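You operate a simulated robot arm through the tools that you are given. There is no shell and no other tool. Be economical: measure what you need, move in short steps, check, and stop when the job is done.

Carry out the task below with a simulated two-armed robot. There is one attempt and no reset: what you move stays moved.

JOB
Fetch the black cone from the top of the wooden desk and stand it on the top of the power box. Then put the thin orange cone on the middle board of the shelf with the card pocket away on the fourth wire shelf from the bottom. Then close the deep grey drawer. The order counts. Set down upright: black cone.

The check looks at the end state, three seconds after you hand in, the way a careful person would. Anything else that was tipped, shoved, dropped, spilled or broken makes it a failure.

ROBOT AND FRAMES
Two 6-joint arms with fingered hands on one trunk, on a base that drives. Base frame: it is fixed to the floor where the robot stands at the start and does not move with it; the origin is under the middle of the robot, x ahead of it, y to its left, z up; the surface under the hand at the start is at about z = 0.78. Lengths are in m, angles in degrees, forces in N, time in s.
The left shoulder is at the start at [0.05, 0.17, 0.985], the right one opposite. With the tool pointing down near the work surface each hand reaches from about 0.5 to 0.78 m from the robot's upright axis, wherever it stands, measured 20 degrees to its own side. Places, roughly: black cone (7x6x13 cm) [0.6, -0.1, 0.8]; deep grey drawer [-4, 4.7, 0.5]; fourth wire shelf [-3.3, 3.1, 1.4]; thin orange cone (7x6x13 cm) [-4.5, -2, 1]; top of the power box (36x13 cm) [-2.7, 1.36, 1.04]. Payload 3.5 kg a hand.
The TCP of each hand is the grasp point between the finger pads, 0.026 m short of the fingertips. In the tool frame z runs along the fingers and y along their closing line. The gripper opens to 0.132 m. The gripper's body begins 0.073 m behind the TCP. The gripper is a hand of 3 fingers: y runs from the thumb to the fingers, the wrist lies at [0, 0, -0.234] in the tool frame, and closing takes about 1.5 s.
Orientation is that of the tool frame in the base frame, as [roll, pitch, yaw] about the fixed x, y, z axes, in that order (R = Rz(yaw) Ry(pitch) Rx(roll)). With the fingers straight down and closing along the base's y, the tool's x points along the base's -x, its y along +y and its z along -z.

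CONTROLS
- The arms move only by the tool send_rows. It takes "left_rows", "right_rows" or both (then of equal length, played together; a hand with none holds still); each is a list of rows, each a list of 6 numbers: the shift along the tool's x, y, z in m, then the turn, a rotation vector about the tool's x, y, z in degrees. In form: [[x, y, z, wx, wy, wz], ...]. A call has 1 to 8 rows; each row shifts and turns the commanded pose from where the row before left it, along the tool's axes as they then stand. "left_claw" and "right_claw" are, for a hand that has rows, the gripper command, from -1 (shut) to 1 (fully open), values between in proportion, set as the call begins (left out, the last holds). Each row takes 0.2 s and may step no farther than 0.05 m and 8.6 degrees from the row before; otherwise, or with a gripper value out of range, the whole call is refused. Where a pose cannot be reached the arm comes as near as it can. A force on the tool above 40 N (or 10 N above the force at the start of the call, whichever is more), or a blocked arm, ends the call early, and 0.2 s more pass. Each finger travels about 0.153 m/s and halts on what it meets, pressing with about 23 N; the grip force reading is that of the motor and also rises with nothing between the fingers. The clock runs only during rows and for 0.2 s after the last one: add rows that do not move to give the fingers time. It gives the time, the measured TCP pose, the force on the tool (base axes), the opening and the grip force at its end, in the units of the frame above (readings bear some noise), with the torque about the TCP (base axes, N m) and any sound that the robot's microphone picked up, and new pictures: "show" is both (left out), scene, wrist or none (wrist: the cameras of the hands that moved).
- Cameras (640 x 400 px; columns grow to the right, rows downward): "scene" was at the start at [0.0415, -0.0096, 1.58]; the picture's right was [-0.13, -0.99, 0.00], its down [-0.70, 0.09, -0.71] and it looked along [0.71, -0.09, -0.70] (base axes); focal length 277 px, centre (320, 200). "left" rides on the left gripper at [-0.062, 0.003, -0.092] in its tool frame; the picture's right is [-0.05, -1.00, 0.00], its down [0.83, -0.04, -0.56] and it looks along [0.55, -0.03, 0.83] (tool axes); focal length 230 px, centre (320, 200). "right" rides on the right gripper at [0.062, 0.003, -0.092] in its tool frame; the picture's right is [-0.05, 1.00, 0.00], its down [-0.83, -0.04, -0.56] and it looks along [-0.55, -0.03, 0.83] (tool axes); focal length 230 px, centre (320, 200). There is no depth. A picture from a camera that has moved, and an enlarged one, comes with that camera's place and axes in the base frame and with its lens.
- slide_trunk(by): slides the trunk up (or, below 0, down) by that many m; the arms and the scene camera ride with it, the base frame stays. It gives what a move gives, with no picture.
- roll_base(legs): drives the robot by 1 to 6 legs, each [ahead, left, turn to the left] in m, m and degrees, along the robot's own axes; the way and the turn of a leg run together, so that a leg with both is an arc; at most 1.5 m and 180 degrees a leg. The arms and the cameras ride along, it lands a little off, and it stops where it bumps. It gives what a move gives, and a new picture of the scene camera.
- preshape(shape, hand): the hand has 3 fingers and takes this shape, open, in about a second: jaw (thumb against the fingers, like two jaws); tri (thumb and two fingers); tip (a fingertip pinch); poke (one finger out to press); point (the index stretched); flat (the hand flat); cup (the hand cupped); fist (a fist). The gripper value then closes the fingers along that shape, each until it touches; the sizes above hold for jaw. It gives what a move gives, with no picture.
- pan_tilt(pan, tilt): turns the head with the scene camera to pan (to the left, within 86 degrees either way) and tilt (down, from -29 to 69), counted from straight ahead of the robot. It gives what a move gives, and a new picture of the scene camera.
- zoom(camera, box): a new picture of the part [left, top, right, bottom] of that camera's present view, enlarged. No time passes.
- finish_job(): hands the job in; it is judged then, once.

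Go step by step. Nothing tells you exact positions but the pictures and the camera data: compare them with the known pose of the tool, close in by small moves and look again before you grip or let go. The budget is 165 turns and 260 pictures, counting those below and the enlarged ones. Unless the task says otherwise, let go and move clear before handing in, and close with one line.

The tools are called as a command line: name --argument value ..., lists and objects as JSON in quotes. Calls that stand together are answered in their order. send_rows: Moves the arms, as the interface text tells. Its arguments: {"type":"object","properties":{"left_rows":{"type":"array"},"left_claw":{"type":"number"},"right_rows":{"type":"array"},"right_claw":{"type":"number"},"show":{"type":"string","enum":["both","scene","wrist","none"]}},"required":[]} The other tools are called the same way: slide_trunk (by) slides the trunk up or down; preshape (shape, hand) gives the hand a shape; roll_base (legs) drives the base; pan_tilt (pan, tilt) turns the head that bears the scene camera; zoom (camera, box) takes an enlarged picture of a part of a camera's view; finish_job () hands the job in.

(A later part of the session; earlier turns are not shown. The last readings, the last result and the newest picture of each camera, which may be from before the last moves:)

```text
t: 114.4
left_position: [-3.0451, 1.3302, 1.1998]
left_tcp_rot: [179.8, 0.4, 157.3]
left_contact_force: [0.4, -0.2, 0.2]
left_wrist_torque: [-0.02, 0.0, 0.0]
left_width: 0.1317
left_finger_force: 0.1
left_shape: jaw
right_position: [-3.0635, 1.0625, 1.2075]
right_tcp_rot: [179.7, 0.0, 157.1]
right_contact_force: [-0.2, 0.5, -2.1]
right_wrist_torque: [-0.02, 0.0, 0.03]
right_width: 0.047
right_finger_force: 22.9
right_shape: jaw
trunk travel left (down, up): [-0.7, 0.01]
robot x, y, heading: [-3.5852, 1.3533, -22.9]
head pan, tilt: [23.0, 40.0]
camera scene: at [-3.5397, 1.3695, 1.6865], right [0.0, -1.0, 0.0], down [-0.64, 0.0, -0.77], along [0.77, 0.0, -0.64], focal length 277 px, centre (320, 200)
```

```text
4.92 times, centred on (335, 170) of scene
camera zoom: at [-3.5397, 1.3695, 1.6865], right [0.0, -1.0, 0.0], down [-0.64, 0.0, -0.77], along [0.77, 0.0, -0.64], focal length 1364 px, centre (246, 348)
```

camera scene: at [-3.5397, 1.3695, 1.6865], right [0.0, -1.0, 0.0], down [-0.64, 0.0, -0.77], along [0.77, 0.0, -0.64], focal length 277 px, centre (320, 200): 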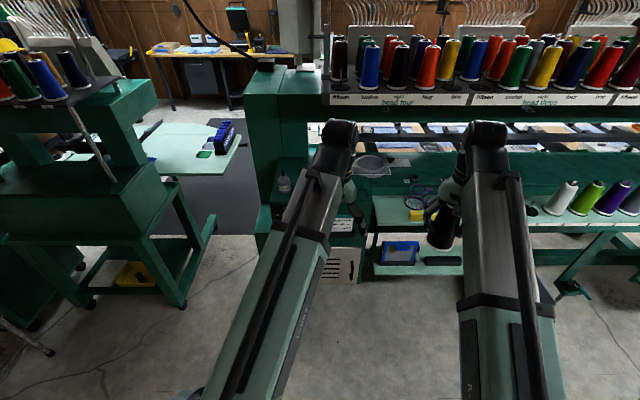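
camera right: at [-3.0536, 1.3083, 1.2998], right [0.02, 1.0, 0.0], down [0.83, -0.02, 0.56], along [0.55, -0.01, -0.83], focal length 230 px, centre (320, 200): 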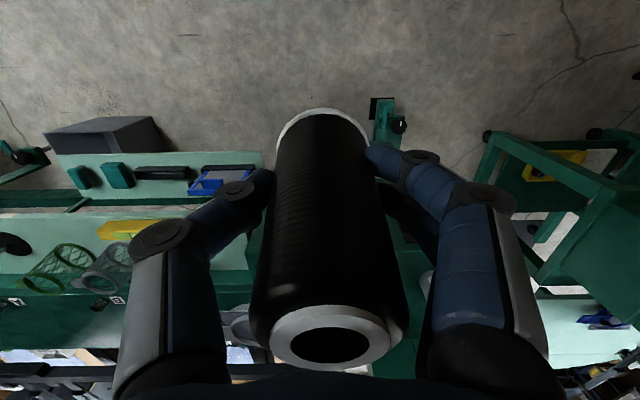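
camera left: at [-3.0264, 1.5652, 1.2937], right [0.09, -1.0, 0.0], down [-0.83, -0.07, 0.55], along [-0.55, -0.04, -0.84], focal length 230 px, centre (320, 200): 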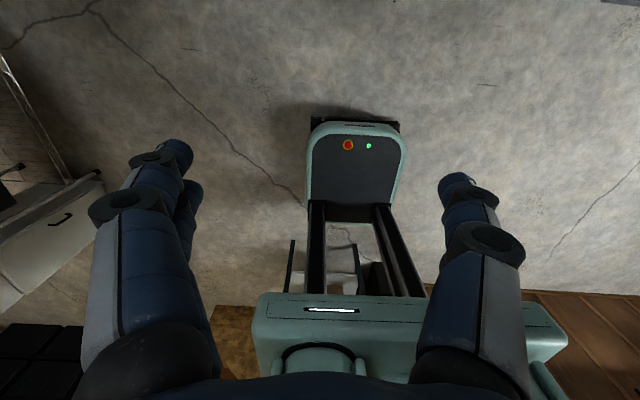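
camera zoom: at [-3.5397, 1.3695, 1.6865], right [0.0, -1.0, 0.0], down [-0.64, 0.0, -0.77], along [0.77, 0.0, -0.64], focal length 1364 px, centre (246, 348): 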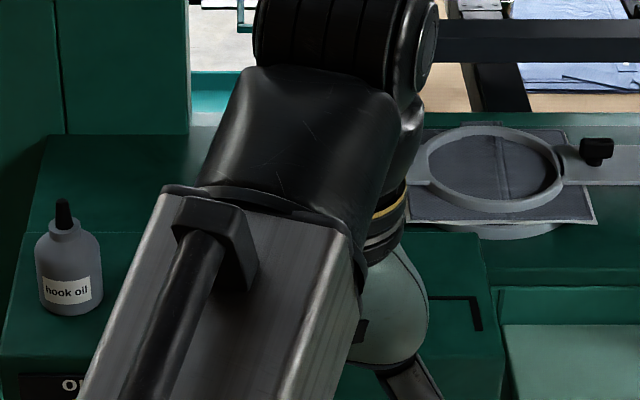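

The left arm still covers it; turn a little further right.

roll_base --legs '[[0, 0, -17]]'

pan_tilt --pan 36 --tilt 40

zoom --camera "scene" --box '[260, 130, 420, 230]'

```text
t: 115.8
left_position: [-3.075, 1.1722, 1.2007]
left_tcp_rot: [179.7, 0.4, 140.0]
left_contact_force: [0.5, 0.6, -0.6]
left_wrist_torque: [-0.01, -0.01, -0.03]
left_width: 0.1318
left_finger_force: 0.2
left_shape: jaw
right_position: [-3.1734, 0.9206, 1.2065]
right_tcp_rot: [179.9, -0.1, 140.0]
right_contact_force: [0.0, 0.3, -1.2]
right_wrist_torque: [0.02, -0.03, 0.01]
right_width: 0.0467
right_finger_force: 22.8
right_shape: jaw
trunk travel left (down, up): [-0.7, 0.01]
robot x, y, heading: [-3.5858, 1.3502, -39.7]
head pan, tilt: [23.0, 40.0]
camera scene: at [-3.5373, 1.3546, 1.6865], right [-0.29, -0.96, 0.0], down [-0.62, 0.19, -0.77], along [0.73, -0.22, -0.64], focal length 277 px, centre (320, 200)
```

scene: 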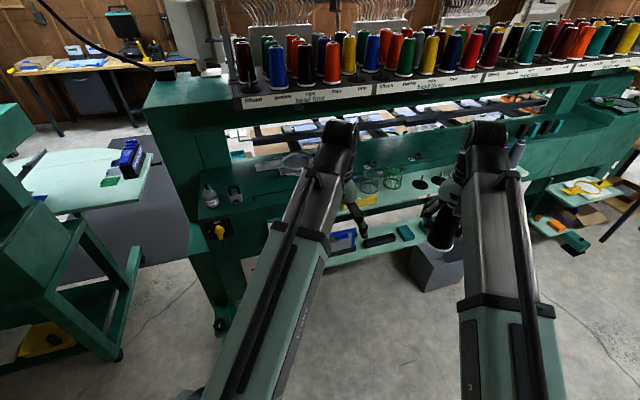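

```text
t: 116.5
left_position: [-3.0745, 1.1731, 1.2004]
left_tcp_rot: [179.8, 0.3, 140.0]
left_contact_force: [-0.7, 0.3, 0.9]
left_wrist_torque: [0.0, -0.01, 0.03]
left_width: 0.1318
left_finger_force: 0.0
left_shape: jaw
right_position: [-3.1734, 0.9199, 1.2068]
right_tcp_rot: [179.9, 0.0, 140.1]
right_contact_force: [0.0, -0.8, -1.6]
right_wrist_torque: [-0.01, 0.02, -0.05]
right_width: 0.0467
right_finger_force: 22.9
right_shape: jaw
trunk travel left (down, up): [-0.7, 0.01]
robot x, y, heading: [-3.5859, 1.3552, -39.7]
head pan, tilt: [36.0, 40.0]
camera scene: at [-3.5337, 1.3737, 1.6865], right [-0.07, -1.0, 0.0], down [-0.64, 0.04, -0.77], along [0.76, -0.05, -0.64], focal length 277 px, centre (320, 200)
```

scene: 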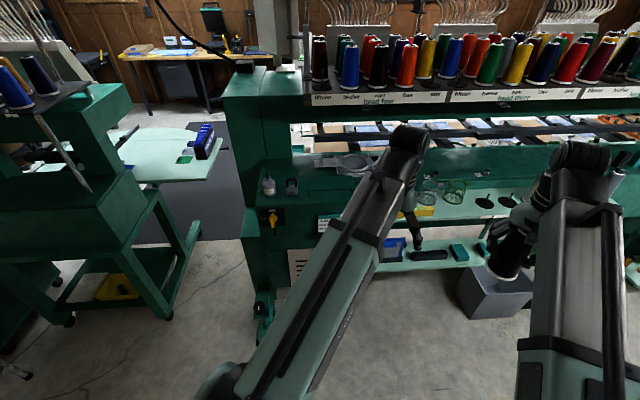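

```text
4.00 times, centred on (340, 180) of scene
camera zoom: at [-3.5337, 1.3737, 1.6865], right [-0.07, -1.0, 0.0], down [-0.64, 0.04, -0.77], along [0.76, -0.05, -0.64], focal length 1108 px, centre (240, 280)
```

zoom: 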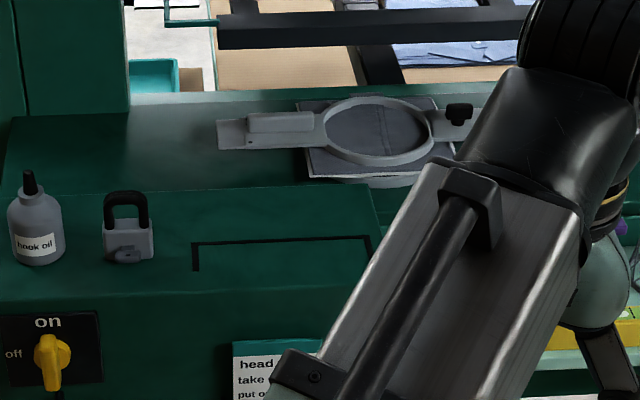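

The outline is just a flat black mark; the free area is centred near [-2.71, 1.27]. I'll turn back to face the box, move the right hand rightward and up a bit, then look before advancing.

roll_base --legs '[[0, 0, 40.3]]'

send_rows --right_rows '[[0, -0.04, -0.02, 0, 0, 0], [0, -0.04, -0.01, 0, 0, 0], [0, -0.04, 0, 0, 0, 0], [0, 0, 0, 0, 0, 0]]' --show "none"

pan_tilt --pan 0 --tilt 42

```text
t: 118.8
left_position: [-3.0821, 1.554, 1.2006]
left_tcp_rot: [179.8, 0.4, -178.9]
left_contact_force: [1.3, 0.3, 0.1]
left_wrist_torque: [0.0, -0.02, -0.02]
left_width: 0.1319
left_finger_force: 0.0
left_shape: jaw
right_position: [-2.991, 1.2999, 1.2074]
right_tcp_rot: [179.8, 0.0, -178.9]
right_contact_force: [-0.3, -0.3, -1.6]
right_wrist_torque: [0.0, 0.02, -0.03]
right_width: 0.0467
right_finger_force: 22.7
right_shape: jaw
trunk travel left (down, up): [-0.7, 0.01]
robot x, y, heading: [-3.589, 1.3521, 0.9]
head pan, tilt: [36.0, 40.0]
camera scene: at [-3.5601, 1.4046, 1.6865], right [0.6, -0.8, 0.0], down [-0.51, -0.39, -0.77], along [0.61, 0.46, -0.64], focal length 277 px, centre (320, 200)
```

scene: 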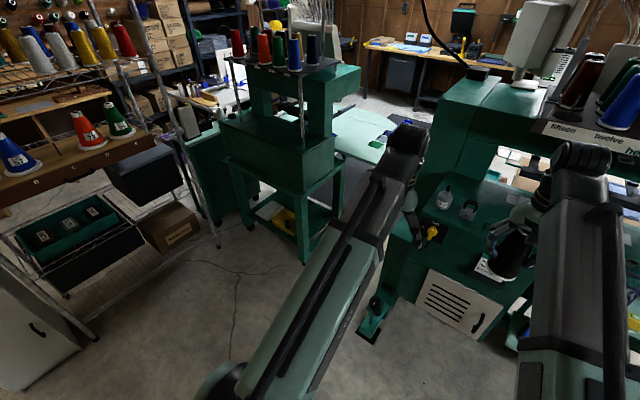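

```text
t: 119.8
left_position: [-3.0827, 1.5535, 1.1998]
left_tcp_rot: [179.9, 0.4, -178.9]
left_contact_force: [-0.3, 0.0, -0.7]
left_wrist_torque: [0.0, 0.0, -0.01]
left_width: 0.132
left_finger_force: 0.0
left_shape: jaw
right_position: [-2.9908, 1.179, 1.2354]
right_tcp_rot: [179.9, 0.1, -178.9]
right_contact_force: [-0.1, 0.1, -1.7]
right_wrist_torque: [0.02, -0.02, -0.01]
right_width: 0.0466
right_finger_force: 22.7
right_shape: jaw
trunk travel left (down, up): [-0.7, 0.01]
robot x, y, heading: [-3.5875, 1.3548, 1.1]
head pan, tilt: [36.0, 40.0]
```

```text
t: 120.8
left_position: [-3.0825, 1.5532, 1.2006]
left_tcp_rot: [179.7, 0.4, -178.9]
left_contact_force: [0.0, -0.1, -0.4]
left_wrist_torque: [-0.01, 0.0, 0.02]
left_width: 0.1318
left_finger_force: 0.0
left_shape: jaw
right_position: [-2.9921, 1.1777, 1.235]
right_tcp_rot: [179.8, 0.0, -178.9]
right_contact_force: [-0.3, -0.8, -1.4]
right_wrist_torque: [0.0, 0.0, 0.0]
right_width: 0.0466
right_finger_force: 22.8
right_shape: jaw
trunk travel left (down, up): [-0.7, 0.01]
robot x, y, heading: [-3.5897, 1.3576, 1.2]
head pan, tilt: [0.0, 42.0]
camera scene: at [-3.5442, 1.3548, 1.6836], right [0.02, -1.0, 0.0], down [-0.67, -0.01, -0.74], along [0.74, 0.02, -0.67], focal length 277 px, centre (320, 200)
```

scene: 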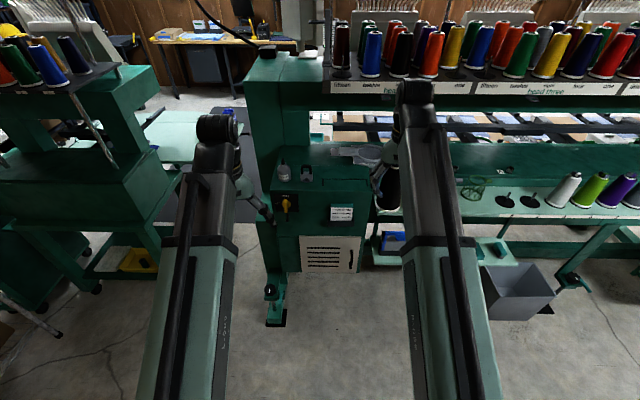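

Now the whole box top is visible between the arms. Advance ~0.26 m and shift left 0.09 m.

roll_base --legs '[[0.26, 0.09, -1.1]]'

zoom --camera "scene" --box '[240, 130, 440, 255]'

```text
t: 122.8
left_position: [-2.8141, 1.6317, 1.2013]
left_tcp_rot: [179.7, 0.3, 179.8]
left_contact_force: [-0.1, -0.7, -0.6]
left_wrist_torque: [-0.03, 0.03, -0.01]
left_width: 0.1319
left_finger_force: 0.1
left_shape: jaw
right_position: [-2.732, 1.2545, 1.235]
right_tcp_rot: [179.8, -0.1, 179.8]
right_contact_force: [0.8, 0.4, -1.8]
right_wrist_torque: [-0.05, 0.02, 0.0]
right_width: 0.0468
right_finger_force: 22.9
right_shape: jaw
trunk travel left (down, up): [-0.7, 0.01]
robot x, y, heading: [-3.3264, 1.4401, -0.5]
head pan, tilt: [0.0, 42.0]
camera scene: at [-3.2802, 1.4444, 1.6835], right [0.0, -1.0, 0.0], down [-0.67, 0.0, -0.74], along [0.74, 0.0, -0.67], focal length 277 px, centre (320, 200)
```

scene: 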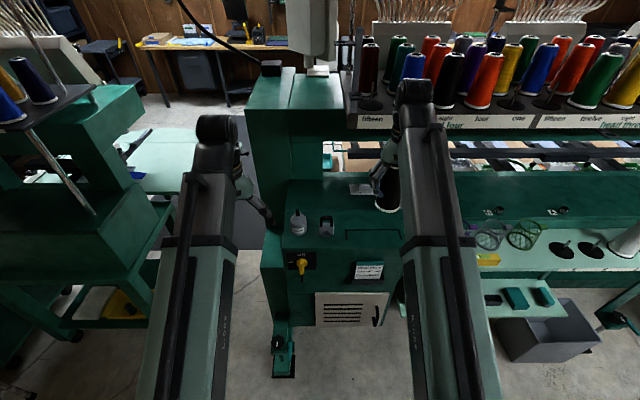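

```text
3.20 times, centred on (340, 192) of scene
camera zoom: at [-3.2802, 1.4444, 1.6835], right [0.0, -1.0, 0.0], down [-0.67, 0.0, -0.74], along [0.74, 0.0, -0.67], focal length 886 px, centre (256, 224)
```

zoom: 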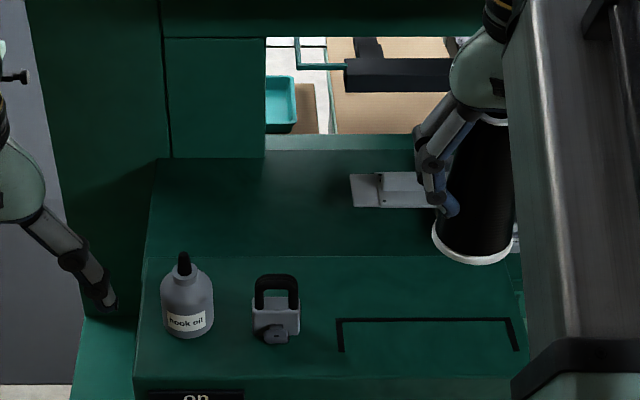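

Hand with cone is over the right part of the box top. I'll shift to x≈-2.71, y≈1.27 and lower to just above the surface, then look.

send_rows --right_rows '[[-0.011, 0.009, 0, 0, 0, 0], [-0.011, 0.009, 0.01, 0, 0, 0], [0, 0, 0.03, 0, 0, 0], [0, 0, 0.03, 0, 0, 0], [0, 0, 0.03, 0, 0, 0], [0, 0, 0, 0, 0, 0]]'

zoom --camera "scene" --box '[260, 155, 440, 268]'

```text
t: 124.2
left_position: [-2.8152, 1.631, 1.1999]
left_tcp_rot: [179.8, 0.4, 179.6]
left_contact_force: [0.7, 0.4, 0.7]
left_wrist_torque: [0.0, 0.0, 0.02]
left_width: 0.1318
left_finger_force: 0.0
left_shape: jaw
right_position: [-2.7115, 1.2741, 1.1367]
right_tcp_rot: [179.8, 0.0, 179.7]
right_contact_force: [-0.3, -0.6, -2.0]
right_wrist_torque: [-0.01, -0.01, 0.01]
right_width: 0.0466
right_finger_force: 23.2
right_shape: jaw
trunk travel left (down, up): [-0.7, 0.01]
robot x, y, heading: [-3.3263, 1.4416, -0.6]
head pan, tilt: [0.0, 42.0]
camera scene: at [-3.282, 1.4439, 1.6836], right [0.0, -1.0, 0.0], down [-0.67, 0.0, -0.74], along [0.74, 0.0, -0.67], focal length 277 px, centre (320, 200)
camera right: at [-2.7731, 1.2759, 1.2286], right [0.06, 1.0, 0.0], down [0.83, -0.05, 0.55], along [0.55, -0.03, -0.83], focal length 230 px, centre (320, 200)
```

scene: 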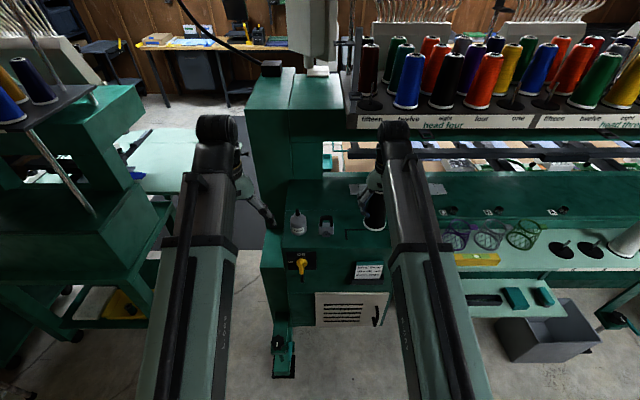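
right: 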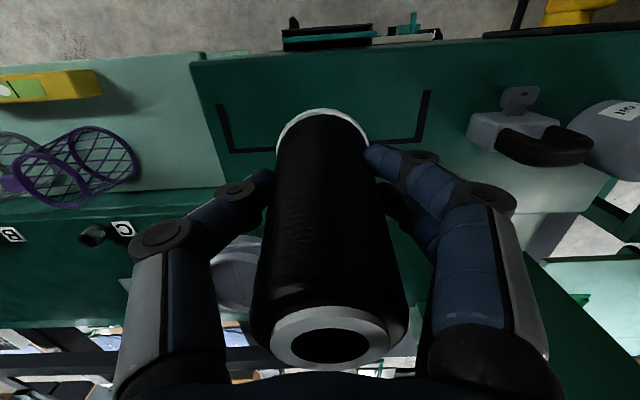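

```text
3.54 times, centred on (350, 212) of scene
camera zoom: at [-3.282, 1.4439, 1.6836], right [0.0, -1.0, 0.0], down [-0.67, 0.0, -0.74], along [0.74, 0.0, -0.67], focal length 981 px, centre (214, 159)
```

zoom: 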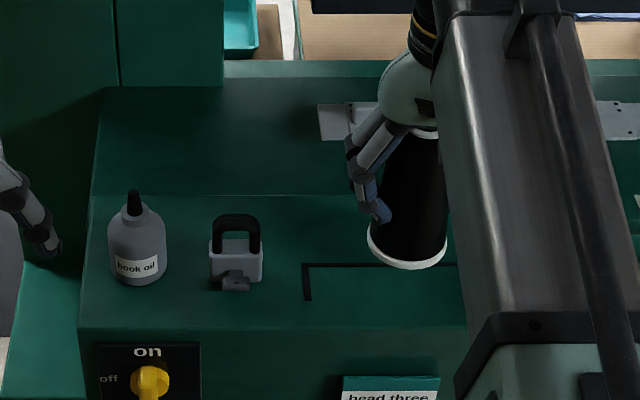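

The cone hangs about 3 cm above the surface, well placed between mark ends and away from padlock and edges. Lowering slowly until contact.

send_rows --right_rows '[[0, 0, 0.01, 0, 0, 0], [0, 0, 0.008, 0, 0, 0], [0, 0, 0.004, 0, 0, 0], [0, 0, 0.003, 0, 0, 0], [0, 0, 0, 0, 0, 0]]' --show "none"

zoom --camera "scene" --box '[320, 180, 420, 243]'

```text
t: 125.4
left_position: [-2.8148, 1.631, 1.2009]
left_tcp_rot: [179.8, 0.3, 179.6]
left_contact_force: [0.0, 0.2, 0.0]
left_wrist_torque: [-0.01, -0.02, -0.02]
left_width: 0.132
left_finger_force: 0.1
left_shape: jaw
right_position: [-2.7117, 1.2725, 1.1109]
right_tcp_rot: [179.7, 0.1, 179.7]
right_contact_force: [0.8, 0.7, -0.8]
right_wrist_torque: [-0.02, 0.04, -0.01]
right_width: 0.0468
right_finger_force: 22.8
right_shape: jaw
trunk travel left (down, up): [-0.7, 0.01]
robot x, y, heading: [-3.3262, 1.4443, -0.1]
head pan, tilt: [0.0, 42.0]
```

```text
6.35 times, centred on (370, 212) of scene
camera zoom: at [-3.2818, 1.4439, 1.6836], right [0.0, -1.0, 0.0], down [-0.67, 0.0, -0.74], along [0.74, 0.0, -0.67], focal length 1759 px, centre (2, 127)
```

zoom: 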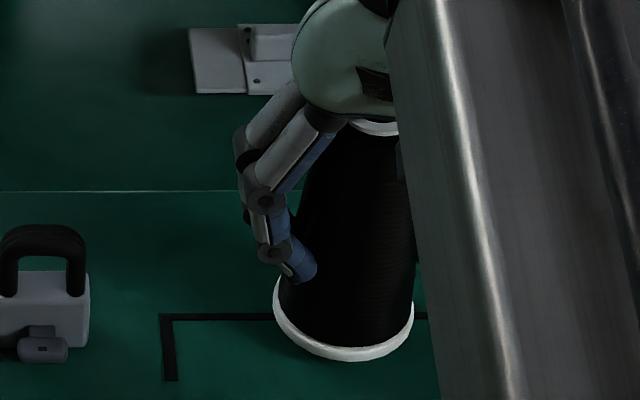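

send_rows --right_rows '[[0, 0, 0.002, 0, 0, 0], [0, 0, 0.002, 0, 0, 0], [0, 0, 0.002, 0, 0, 0], [0, 0, 0, 0, 0, 0]]' --show "none"

```text
t: 126.4
left_position: [-2.8155, 1.6307, 1.2]
left_tcp_rot: [179.7, 0.5, 179.7]
left_contact_force: [-0.8, -0.2, -1.2]
left_wrist_torque: [-0.02, -0.03, -0.05]
left_width: 0.1319
left_finger_force: 0.1
left_shape: jaw
right_position: [-2.711, 1.2725, 1.1037]
right_tcp_rot: [179.8, 0.0, 179.7]
right_contact_force: [-0.2, 0.4, -0.7]
right_wrist_torque: [0.02, 0.02, 0.0]
right_width: 0.0467
right_finger_force: 23.0
right_shape: jaw
trunk travel left (down, up): [-0.7, 0.01]
robot x, y, heading: [-3.3287, 1.445, -0.2]
head pan, tilt: [0.0, 42.0]
```

No contact yet at TCP z=1.104; continue in small steps.

send_rows --right_rows '[[0, 0, 0.0015, 0, 0, 0], [0, 0, 0.0015, 0, 0, 0], [0, 0, 0, 0, 0, 0]]' --show "none"

zoom --camera "scene" --box '[320, 180, 420, 243]'

```text
t: 127.2
left_position: [-2.8164, 1.6303, 1.2006]
left_tcp_rot: [179.8, 0.3, 179.7]
left_contact_force: [-0.4, -0.1, -0.3]
left_wrist_torque: [0.01, 0.02, 0.01]
left_width: 0.132
left_finger_force: 0.1
left_shape: jaw
right_position: [-2.7118, 1.2716, 1.1004]
right_tcp_rot: [179.8, -0.1, 179.6]
right_contact_force: [-0.2, -0.8, -0.5]
right_wrist_torque: [0.01, 0.01, 0.01]
right_width: 0.047
right_finger_force: 22.6
right_shape: jaw
trunk travel left (down, up): [-0.7, 0.01]
robot x, y, heading: [-3.3241, 1.4427, -0.2]
head pan, tilt: [0.0, 42.0]
```

```text
6.35 times, centred on (370, 212) of scene
camera zoom: at [-3.2818, 1.4439, 1.6836], right [0.0, -1.0, 0.0], down [-0.67, 0.0, -0.74], along [0.74, 0.0, -0.67], focal length 1759 px, centre (2, 127)
```

zoom: 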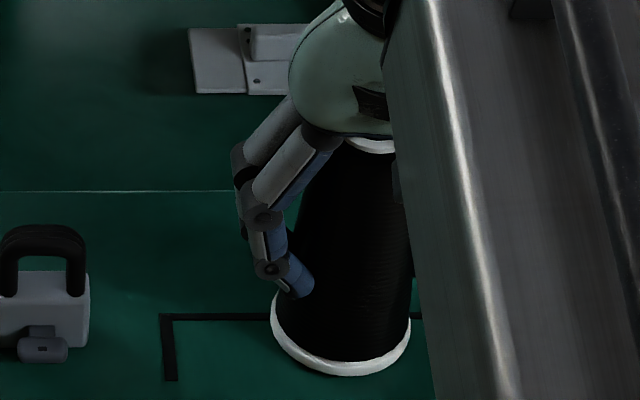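

send_rows --right_rows '[[0, 0, 0.0015, 0, 0, 0], [0, 0, 0.0015, 0, 0, 0], [0, 0, 0, 0, 0, 0]]' --show "none"

send_rows --right_rows '[[0, 0, 0.0015, 0, 0, 0], [0, 0, 0.0015, 0, 0, 0], [0, 0, 0, 0, 0, 0]]' --show "none"

zoom --camera "scene" --box '[320, 180, 420, 243]'

```text
t: 128.0
left_position: [-2.8158, 1.6322, 1.2008]
left_tcp_rot: [179.8, 0.4, 179.6]
left_contact_force: [-0.5, -0.1, 0.4]
left_wrist_torque: [0.0, 0.01, -0.02]
left_width: 0.1317
left_finger_force: 0.1
left_shape: jaw
right_position: [-2.712, 1.2724, 1.0972]
right_tcp_rot: [179.8, 0.0, 179.7]
right_contact_force: [-0.8, 0.0, 0.1]
right_wrist_torque: [-0.01, -0.01, 0.0]
right_width: 0.0466
right_finger_force: 23.1
right_shape: jaw
trunk travel left (down, up): [-0.7, 0.01]
robot x, y, heading: [-3.3265, 1.444, -0.4]
head pan, tilt: [0.0, 42.0]
```

```text
t: 128.8
left_position: [-2.8165, 1.6318, 1.2013]
left_tcp_rot: [179.9, 0.5, 179.7]
left_contact_force: [0.2, 0.5, 0.3]
left_wrist_torque: [0.03, 0.0, 0.03]
left_width: 0.1319
left_finger_force: 0.0
left_shape: jaw
right_position: [-2.712, 1.272, 1.0969]
right_tcp_rot: [179.8, 0.2, 179.6]
right_contact_force: [0.2, -0.4, 20.5]
right_wrist_torque: [0.06, -0.03, 0.04]
right_width: 0.0476
right_finger_force: 22.8
right_shape: jaw
trunk travel left (down, up): [-0.7, 0.01]
robot x, y, heading: [-3.3266, 1.4428, -0.6]
head pan, tilt: [0.0, 42.0]
```

```text
6.35 times, centred on (370, 212) of scene
camera zoom: at [-3.2837, 1.4444, 1.6839], right [0.0, -1.0, 0.0], down [-0.67, 0.0, -0.74], along [0.74, 0.0, -0.67], focal length 1759 px, centre (2, 127)
```

zoom: 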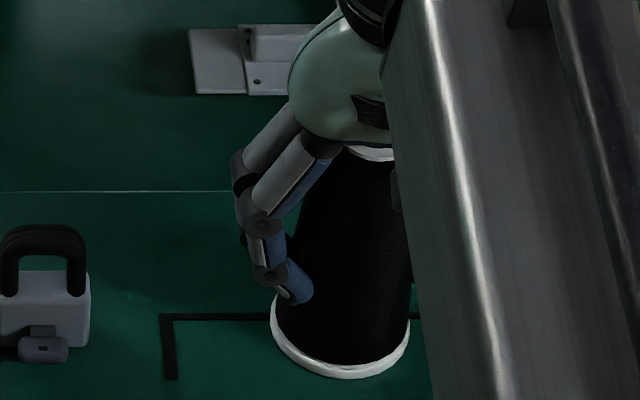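

Firm contact (20 N). I'll relieve the pressure by 2.5 mm and open the fingers.

send_rows --right_rows '[[0, 0, -0.0025, 0, 0, 0], [0, 0, 0, 0, 0, 0]]' --show "none"

send_rows --right_rows '[[0, 0, 0, 0, 0, 0], [0, 0, 0, 0, 0, 0], [0, 0, 0, 0, 0, 0], [0, 0, 0, 0, 0, 0], [0, 0, 0, 0, 0, 0]]' --right_claw 0.7

```text
t: 129.4
left_position: [-2.8151, 1.6313, 1.2001]
left_tcp_rot: [179.7, 0.5, 179.7]
left_contact_force: [-0.7, -0.5, 0.7]
left_wrist_torque: [-0.01, -0.01, 0.04]
left_width: 0.1318
left_finger_force: 0.1
left_shape: jaw
right_position: [-2.7124, 1.2721, 1.0961]
right_tcp_rot: [179.8, -0.1, 179.7]
right_contact_force: [0.3, 1.5, 10.6]
right_wrist_torque: [0.05, -0.05, 0.03]
right_width: 0.0473
right_finger_force: 23.8
right_shape: jaw
trunk travel left (down, up): [-0.7, 0.01]
robot x, y, heading: [-3.3254, 1.4445, -0.2]
head pan, tilt: [0.0, 42.0]
```

```text
t: 130.6
left_position: [-2.8138, 1.6302, 1.2002]
left_tcp_rot: [179.8, 0.5, 179.7]
left_contact_force: [-0.1, 0.5, 0.0]
left_wrist_torque: [-0.03, -0.01, -0.02]
left_width: 0.132
left_finger_force: 0.2
left_shape: jaw
right_position: [-2.7109, 1.2723, 1.0978]
right_tcp_rot: [179.8, -0.1, 179.7]
right_contact_force: [-0.1, -0.2, -0.5]
right_wrist_torque: [0.02, -0.01, -0.03]
right_width: 0.1117
right_finger_force: 0.0
right_shape: jaw
trunk travel left (down, up): [-0.7, 0.01]
robot x, y, heading: [-3.328, 1.4439, -0.2]
head pan, tilt: [0.0, 42.0]
camera scene: at [-3.2819, 1.4438, 1.6836], right [0.0, -1.0, 0.0], down [-0.67, 0.0, -0.74], along [0.74, 0.0, -0.67], focal length 277 px, centre (320, 200)
camera right: at [-2.7737, 1.275, 1.1896], right [0.06, 1.0, 0.0], down [0.83, -0.05, 0.55], along [0.55, -0.03, -0.83], focal length 230 px, centre (320, 200)
```

scene: 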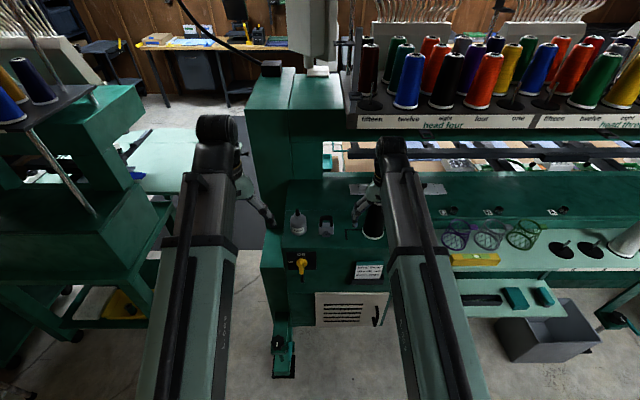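
right: 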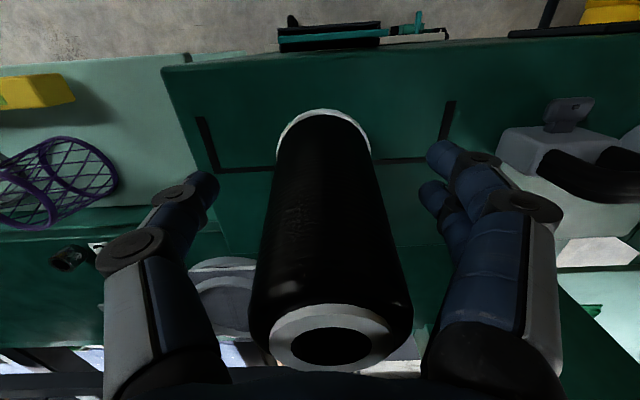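

The cone stands free. Raising the hand straight up to clear it.

send_rows --right_rows '[[0, 0, -0.02, 0, 0, 0], [0, 0, -0.03, 0, 0, 0], [0, 0, -0.03, 0, 0, 0], [0, 0, -0.03, 0, 0, 0], [0, 0, -0.03, 0, 0, 0], [0, 0, 0, 0, 0, 0]]'

```text
t: 132.0
left_position: [-2.8154, 1.631, 1.2014]
left_tcp_rot: [179.8, 0.5, 179.7]
left_contact_force: [-0.1, 0.1, 0.0]
left_wrist_torque: [-0.03, 0.02, 0.0]
left_width: 0.1318
left_finger_force: 0.1
left_shape: jaw
right_position: [-2.711, 1.2728, 1.2384]
right_tcp_rot: [179.8, 0.0, 179.6]
right_contact_force: [0.5, -0.6, 0.4]
right_wrist_torque: [-0.03, 0.0, -0.02]
right_width: 0.1122
right_finger_force: 0.0
right_shape: jaw
trunk travel left (down, up): [-0.7, 0.01]
robot x, y, heading: [-3.3262, 1.4411, -0.2]
head pan, tilt: [0.0, 42.0]
camera scene: at [-3.2819, 1.4439, 1.6836], right [0.0, -1.0, 0.0], down [-0.67, 0.0, -0.74], along [0.74, 0.0, -0.67], focal length 277 px, centre (320, 200)
camera right: at [-2.773, 1.2759, 1.3313], right [0.06, 1.0, 0.0], down [0.83, -0.05, 0.55], along [0.55, -0.03, -0.83], focal length 230 px, centre (320, 200)
```

scene: 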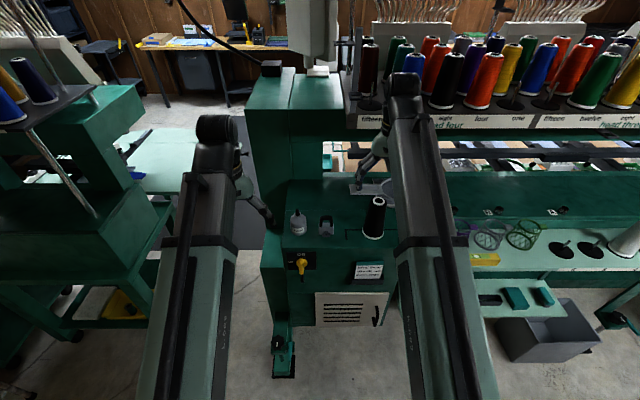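
right: 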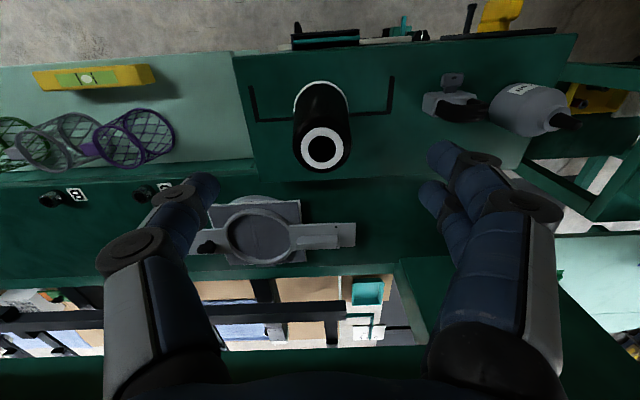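

Black cone stands on the power box. I back away, turn toward +y, and survey the wire rack before fetching the orange cone.

roll_base --legs '[[-0.25, 0, 0], [0, 0, 90]]'

pan_tilt --pan -5 --tilt 20

```text
t: 137.6
left_position: [-3.7524, 1.9581, 1.2011]
left_tcp_rot: [179.8, 0.4, -91.2]
left_contact_force: [-0.3, 0.4, 0.2]
left_wrist_torque: [-0.03, -0.01, 0.0]
left_width: 0.1321
left_finger_force: 0.0
left_shape: jaw
right_position: [-3.3939, 2.0582, 1.2374]
right_tcp_rot: [179.9, 0.0, -91.2]
right_contact_force: [0.6, -1.2, 1.0]
right_wrist_torque: [0.02, 0.02, -0.01]
right_width: 0.1118
right_finger_force: 0.0
right_shape: jaw
trunk travel left (down, up): [-0.7, 0.01]
robot x, y, heading: [-3.5747, 1.445, 88.6]
head pan, tilt: [0.0, 42.0]
camera scene: at [-3.5721, 1.4894, 1.6836], right [1.0, -0.02, 0.0], down [-0.01, -0.67, -0.74], along [0.02, 0.74, -0.67], focal length 277 px, centre (320, 200)
```

scene: 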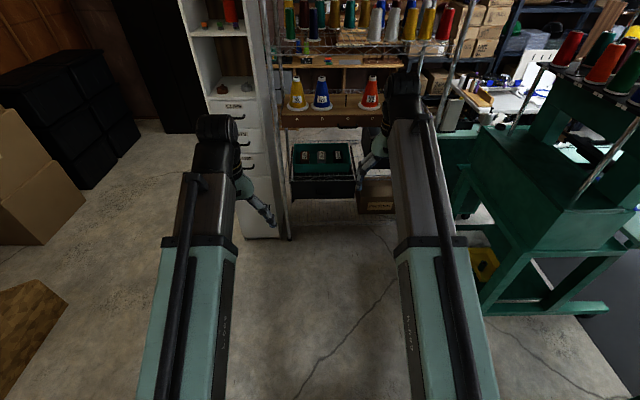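

```text
t: 138.4
left_position: [-3.753, 1.9575, 1.2009]
left_tcp_rot: [179.8, 0.4, -91.2]
left_contact_force: [-0.5, 0.1, -0.2]
left_wrist_torque: [0.02, -0.02, -0.01]
left_width: 0.1321
left_finger_force: 0.1
left_shape: jaw
right_position: [-3.3936, 2.0577, 1.2391]
right_tcp_rot: [179.8, 0.0, -91.1]
right_contact_force: [0.1, -0.1, -0.8]
right_wrist_torque: [0.01, 0.02, -0.02]
right_width: 0.1122
right_finger_force: 0.2
right_shape: jaw
trunk travel left (down, up): [-0.7, 0.01]
robot x, y, heading: [-3.5738, 1.4421, 88.7]
head pan, tilt: [-5.0, 20.0]
camera scene: at [-3.5637, 1.4984, 1.7178], right [0.99, -0.11, 0.0], down [-0.04, -0.34, -0.94], along [0.1, 0.93, -0.34], focal length 277 px, centre (320, 200)
```

scene: 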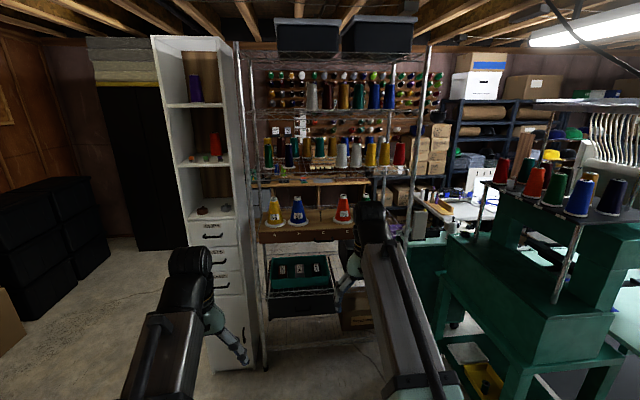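

zoom --camera "scene" --box '[220, 10, 460, 160]'

zoom --camera "scene" --box '[220, 150, 460, 360]'

```text
2.67 times, centred on (340, 85) of scene
camera zoom: at [-3.5637, 1.4984, 1.7178], right [0.99, -0.11, 0.0], down [-0.04, -0.34, -0.94], along [0.1, 0.93, -0.34], focal length 739 px, centre (267, 507)
```

zoom: 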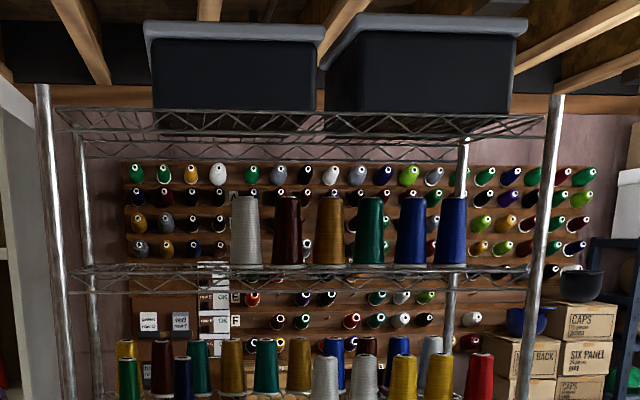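

```text
1.90 times, centred on (340, 255) of scene
camera zoom: at [-3.5637, 1.4984, 1.7178], right [0.99, -0.11, 0.0], down [-0.04, -0.34, -0.94], along [0.1, 0.93, -0.34], focal length 528 px, centre (282, 95)
```

zoom: 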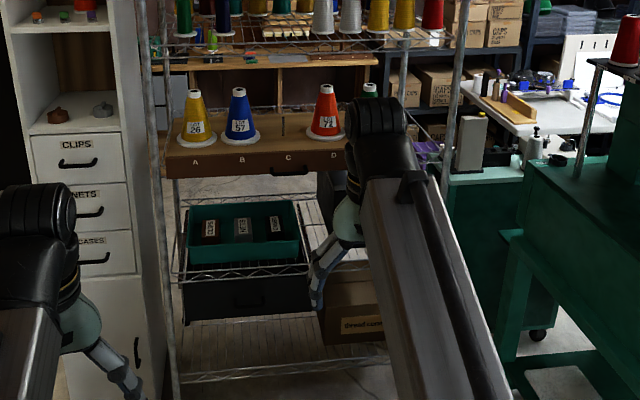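

zoom --camera "scene" --box '[235, 100, 435, 200]'

```text
3.20 times, centred on (335, 150) of scene
camera zoom: at [-3.5637, 1.4984, 1.7178], right [0.99, -0.11, 0.0], down [-0.04, -0.34, -0.94], along [0.1, 0.93, -0.34], focal length 886 px, centre (272, 360)
```

zoom: 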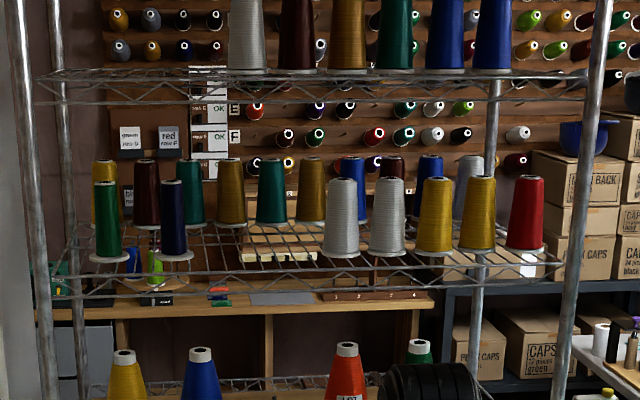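

The fourth wire shelf (z≈1.4, full of spools) has a free front-row gap about 20 cm wide near x≈-3.44. The gap between shelves is low, so I'll hold the orange cone with a horizontal hand. Now reverse back down the aisle toward the wooden shelf and turn to face it.

roll_base --legs '[[0, 0, 1.3], [-1.5, 0, 0], [-1.5, 0, 0], [-0.5, 0, 0], [0, 0, 90]]'

pan_tilt --pan 0 --tilt 25

```text
t: 159.6
left_position: [-4.121, -2.2384, 1.2012]
left_tcp_rot: [179.8, 0.4, -2.0]
left_contact_force: [0.1, 0.5, 0.5]
left_wrist_torque: [-0.02, 0.01, -0.02]
left_width: 0.132
left_finger_force: 0.0
left_shape: jaw
right_position: [-4.216, -1.878, 1.239]
right_tcp_rot: [179.8, 0.0, -1.9]
right_contact_force: [-0.6, 0.1, 0.0]
right_wrist_torque: [-0.03, -0.01, 0.02]
right_width: 0.112
right_finger_force: 0.0
right_shape: jaw
trunk travel left (down, up): [-0.7, 0.01]
robot x, y, heading: [-3.6044, -2.0619, 178.2]
head pan, tilt: [-5.0, 20.0]
camera scene: at [-3.6572, -2.0544, 1.7179], right [0.12, 0.99, 0.0], down [0.34, -0.04, -0.94], along [-0.93, 0.11, -0.34], focal length 277 px, centre (320, 200)
```

scene: 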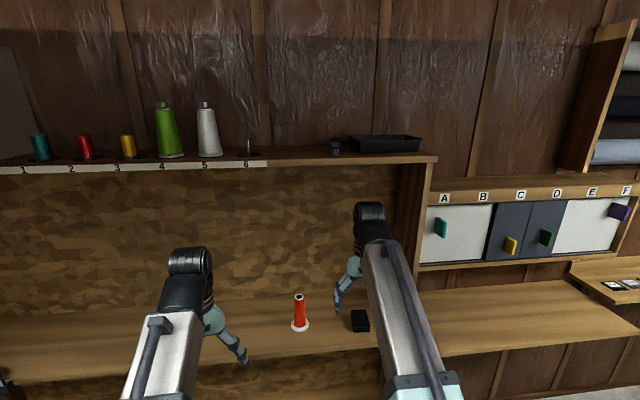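

```text
t: 160.3
left_position: [-4.1199, -2.2381, 1.2015]
left_tcp_rot: [179.8, 0.4, -1.9]
left_contact_force: [-0.1, 0.4, 0.3]
left_wrist_torque: [0.0, 0.0, -0.01]
left_width: 0.1316
left_finger_force: 0.1
left_shape: jaw
right_position: [-4.2155, -1.8778, 1.2387]
right_tcp_rot: [179.8, 0.0, -1.9]
right_contact_force: [0.1, -0.2, -0.5]
right_wrist_torque: [-0.01, -0.04, 0.01]
right_width: 0.1122
right_finger_force: 0.1
right_shape: jaw
trunk travel left (down, up): [-0.7, 0.01]
robot x, y, heading: [-3.6051, -2.0634, 178.3]
head pan, tilt: [0.0, 25.0]
camera scene: at [-3.6569, -2.0624, 1.7099], right [0.03, 1.0, 0.0], down [0.42, -0.01, -0.91], along [-0.91, 0.03, -0.42], focal length 277 px, centre (320, 200)
```

scene: 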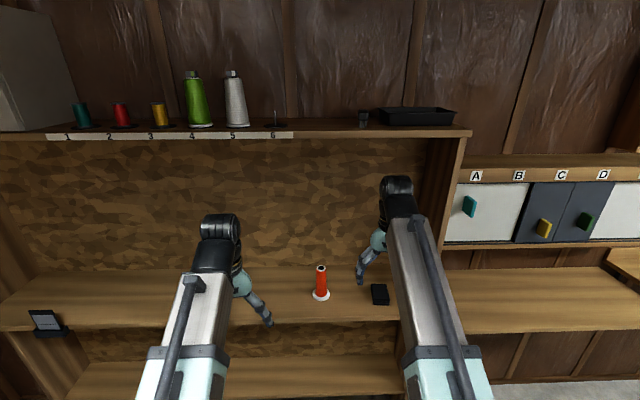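

The orange cone is at about [-4.4, -2.03] on the middle board (z≈0.98), with plenty of room around it. The left hand's camera will look down along a forward-pointing hand, so I'll use the left: back off 0.2 m, then pitch the left hand to point forward while extending.

roll_base --legs '[[-0.2, 0, 1.7]]'

send_rows --left_rows '[[-0.02, 0, 0, 0, -8.5, 0], [-0.0198, 0, 0.003, 0, -8.5, 0], [-0.0191, 0, 0.0058, 0, -8.5, 0], [-0.018, 0, 0.0086, 0, -8.5, 0], [-0.0166, 0, 0.0112, 0, -8.5, 0], [-0.0147, 0, 0.0135, 0, -8.5, 0], [-0.0126, 0, 0.0155, 0, -8.5, 0], [-0.0102, 0, 0.0172, 0, -8.5, 0]]' --show "scene"

```text
t: 161.9
left_position: [-3.9118, -2.2581, 1.2017]
left_tcp_rot: [179.8, 0.4, -0.1]
left_contact_force: [0.4, -0.5, 0.0]
left_wrist_torque: [0.02, 0.01, 0.02]
left_width: 0.1318
left_finger_force: 0.1
left_shape: jaw
right_position: [-4.0166, -1.9009, 1.2385]
right_tcp_rot: [179.8, 0.1, -0.3]
right_contact_force: [0.2, 0.0, 0.1]
right_wrist_torque: [0.02, 0.03, -0.03]
right_width: 0.1117
right_finger_force: 0.1
right_shape: jaw
trunk travel left (down, up): [-0.7, 0.01]
robot x, y, heading: [-3.4045, -2.0662, 179.8]
head pan, tilt: [0.0, 25.0]
camera scene: at [-3.4517, -2.0677, 1.7099], right [0.0, 1.0, 0.0], down [0.42, 0.0, -0.91], along [-0.91, 0.0, -0.42], focal length 277 px, centre (320, 200)
```

scene: 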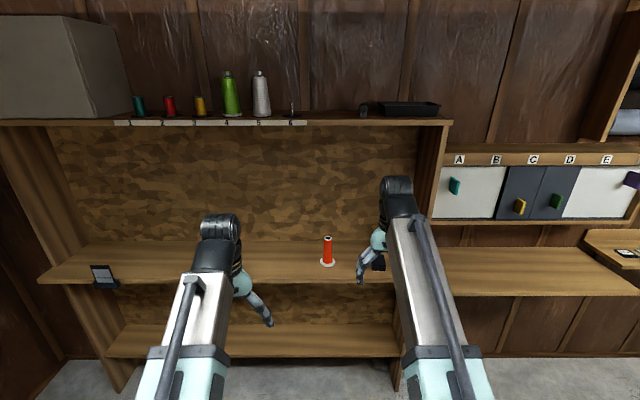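

```text
t: 163.7
left_position: [-4.086, -2.2572, 1.2054]
left_tcp_rot: [179.4, 68.3, -0.8]
left_contact_force: [0.1, -0.9, 0.4]
left_wrist_torque: [0.0, -0.02, 0.0]
left_width: 0.1317
left_finger_force: 0.1
left_shape: jaw
left hand out of reach, approached as far as the arm can: row 6, 7, 8
right_position: [-4.0178, -1.9002, 1.2391]
right_tcp_rot: [179.8, 0.0, -0.3]
right_contact_force: [0.2, 0.4, -0.4]
right_wrist_torque: [0.01, 0.0, 0.0]
right_width: 0.1123
right_finger_force: 0.0
right_shape: jaw
trunk travel left (down, up): [-0.7, 0.01]
robot x, y, heading: [-3.4022, -2.069, 180.0]
head pan, tilt: [0.0, 25.0]
camera scene: at [-3.4541, -2.0677, 1.7098], right [0.0, 1.0, 0.0], down [0.42, 0.0, -0.91], along [-0.91, 0.0, -0.42], focal length 277 px, centre (320, 200)
```

scene: 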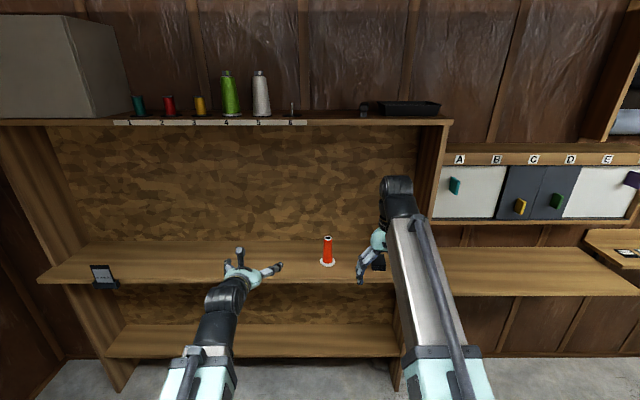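

Nearly there (pitch 68°). Finish the pitch and extend/lower a bit.

send_rows --left_rows '[[-0.0075, 0, 0.0285, 0, -7.3, 0], [-0.0047, 0, 0.0294, 0, -7.3, 0], [0.01, 0, 0.02, 0, -7.2, 0], [0.02, 0, 0, 0, 0, 0], [0.02, 0, 0, 0, 0, 0], [0, 0, 0, 0, 0, 0]]'

```text
t: 165.1
left_position: [-4.1524, -2.263, 1.165]
left_tcp_rot: [176.3, 85.6, -2.6]
left_contact_force: [0.4, -1.0, -0.7]
left_wrist_torque: [0.02, -0.01, 0.0]
left_width: 0.1321
left_finger_force: 0.1
left_shape: jaw
left hand out of reach, approached as far as the arm can: row 3, 5
right_position: [-4.0176, -1.9003, 1.2382]
right_tcp_rot: [179.8, 0.0, -0.2]
right_contact_force: [0.2, -0.1, -0.7]
right_wrist_torque: [-0.02, 0.02, -0.03]
right_width: 0.1118
right_finger_force: 0.1
right_shape: jaw
trunk travel left (down, up): [-0.7, 0.01]
robot x, y, heading: [-3.4022, -2.0708, 180.0]
head pan, tilt: [0.0, 25.0]
camera scene: at [-3.4538, -2.0676, 1.7098], right [0.0, 1.0, 0.0], down [0.42, 0.0, -0.91], along [-0.91, 0.0, -0.42], focal length 277 px, centre (320, 200)
camera left: at [-4.0653, -2.2638, 1.2339], right [-0.02, 1.0, 0.05], down [0.62, 0.05, -0.79], along [-0.79, 0.01, -0.62], focal length 230 px, centre (320, 200)
```

scene: 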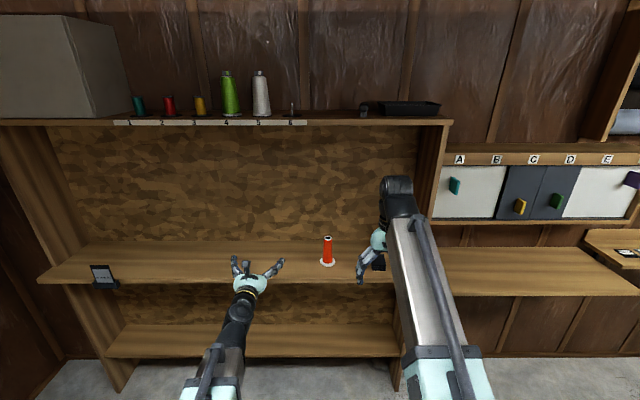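
left: 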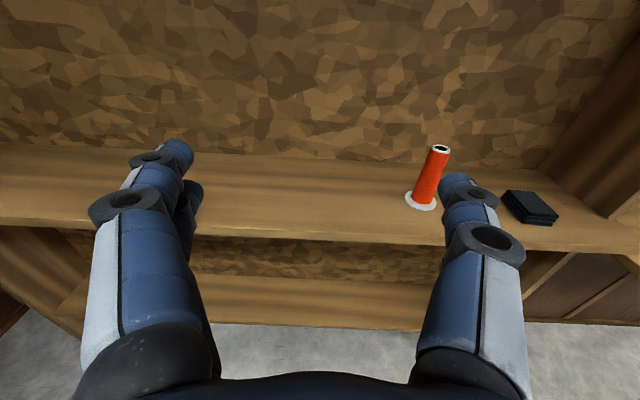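

Good view from the left camera; cone's near [-4.40, -2.05], base z≈0.98. The arm is a bit folded; I'll shift the base right 0.15 m and back 0.05 m, then lower and extend the hand.

roll_base --legs '[[-0.05, -0.15, 0]]'

send_rows --left_rows '[[0.02, 0, 0.03, 0, 0, 0], [0.02, -0.02, 0.03, 0, 0, 0], [0.02, -0.02, 0.02, 0, 0, 0], [0, 0, 0, 0, 0, 0], [0, 0, 0, 0, 0, 0]]'

```text
t: 166.5
left_position: [-4.1012, -2.1109, 1.1652]
left_tcp_rot: [175.3, 85.6, -3.7]
left_contact_force: [0.2, 0.2, -0.5]
left_wrist_torque: [0.03, -0.01, 0.03]
left_width: 0.1319
left_finger_force: 0.2
left_shape: jaw
right_position: [-3.9671, -1.7491, 1.2391]
right_tcp_rot: [179.8, 0.0, -0.1]
right_contact_force: [-0.6, -0.3, 0.5]
right_wrist_torque: [-0.04, 0.02, -0.01]
right_width: 0.1119
right_finger_force: 0.1
right_shape: jaw
trunk travel left (down, up): [-0.7, 0.01]
robot x, y, heading: [-3.3485, -1.9198, 179.5]
head pan, tilt: [0.0, 25.0]
camera scene: at [-3.4027, -1.9152, 1.7099], right [0.0, 1.0, 0.0], down [0.42, 0.0, -0.91], along [-0.91, 0.0, -0.42], focal length 277 px, centre (320, 200)
```

scene: 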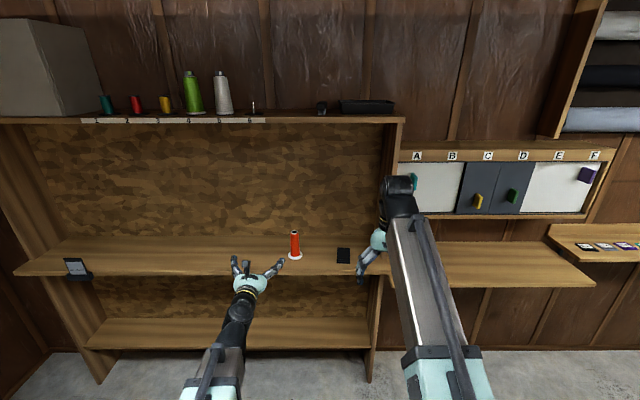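

```text
t: 167.7
left_position: [-4.1647, -2.0971, 1.1153]
left_tcp_rot: [177.6, 85.3, -2.4]
left_contact_force: [-0.6, -0.6, 0.1]
left_wrist_torque: [0.02, 0.01, 0.02]
left_width: 0.132
left_finger_force: 0.1
left_shape: jaw
left hand out of reach, approached as far as the arm can: row 1, 2, 3
right_position: [-3.9661, -1.7498, 1.2386]
right_tcp_rot: [179.7, 0.0, -0.1]
right_contact_force: [0.1, 0.7, -0.1]
right_wrist_torque: [-0.02, 0.0, -0.01]
right_width: 0.1118
right_finger_force: 0.0
right_shape: jaw
trunk travel left (down, up): [-0.7, 0.01]
robot x, y, heading: [-3.3494, -1.9191, 179.7]
head pan, tilt: [0.0, 25.0]
camera scene: at [-3.4034, -1.9173, 1.7098], right [0.0, 1.0, 0.0], down [0.42, 0.0, -0.91], along [-0.91, 0.0, -0.42], focal length 277 px, centre (320, 200)
camera left: at [-4.0789, -2.0999, 1.1862], right [0.0, 1.0, 0.05], down [0.62, 0.04, -0.78], along [-0.78, 0.03, -0.62], focal length 230 px, centre (320, 200)
```

scene: 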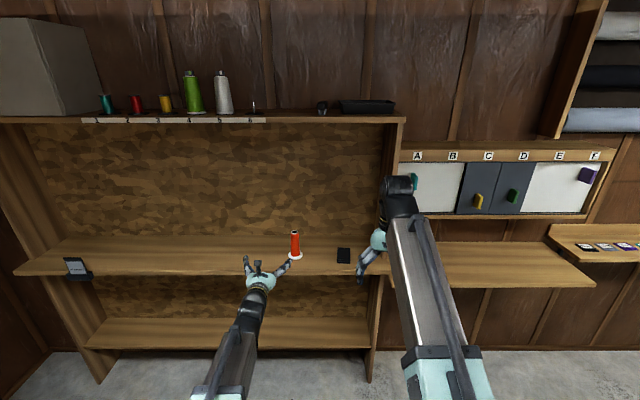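
left: 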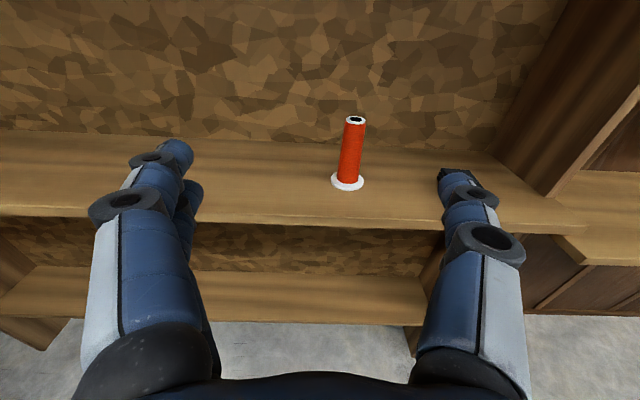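

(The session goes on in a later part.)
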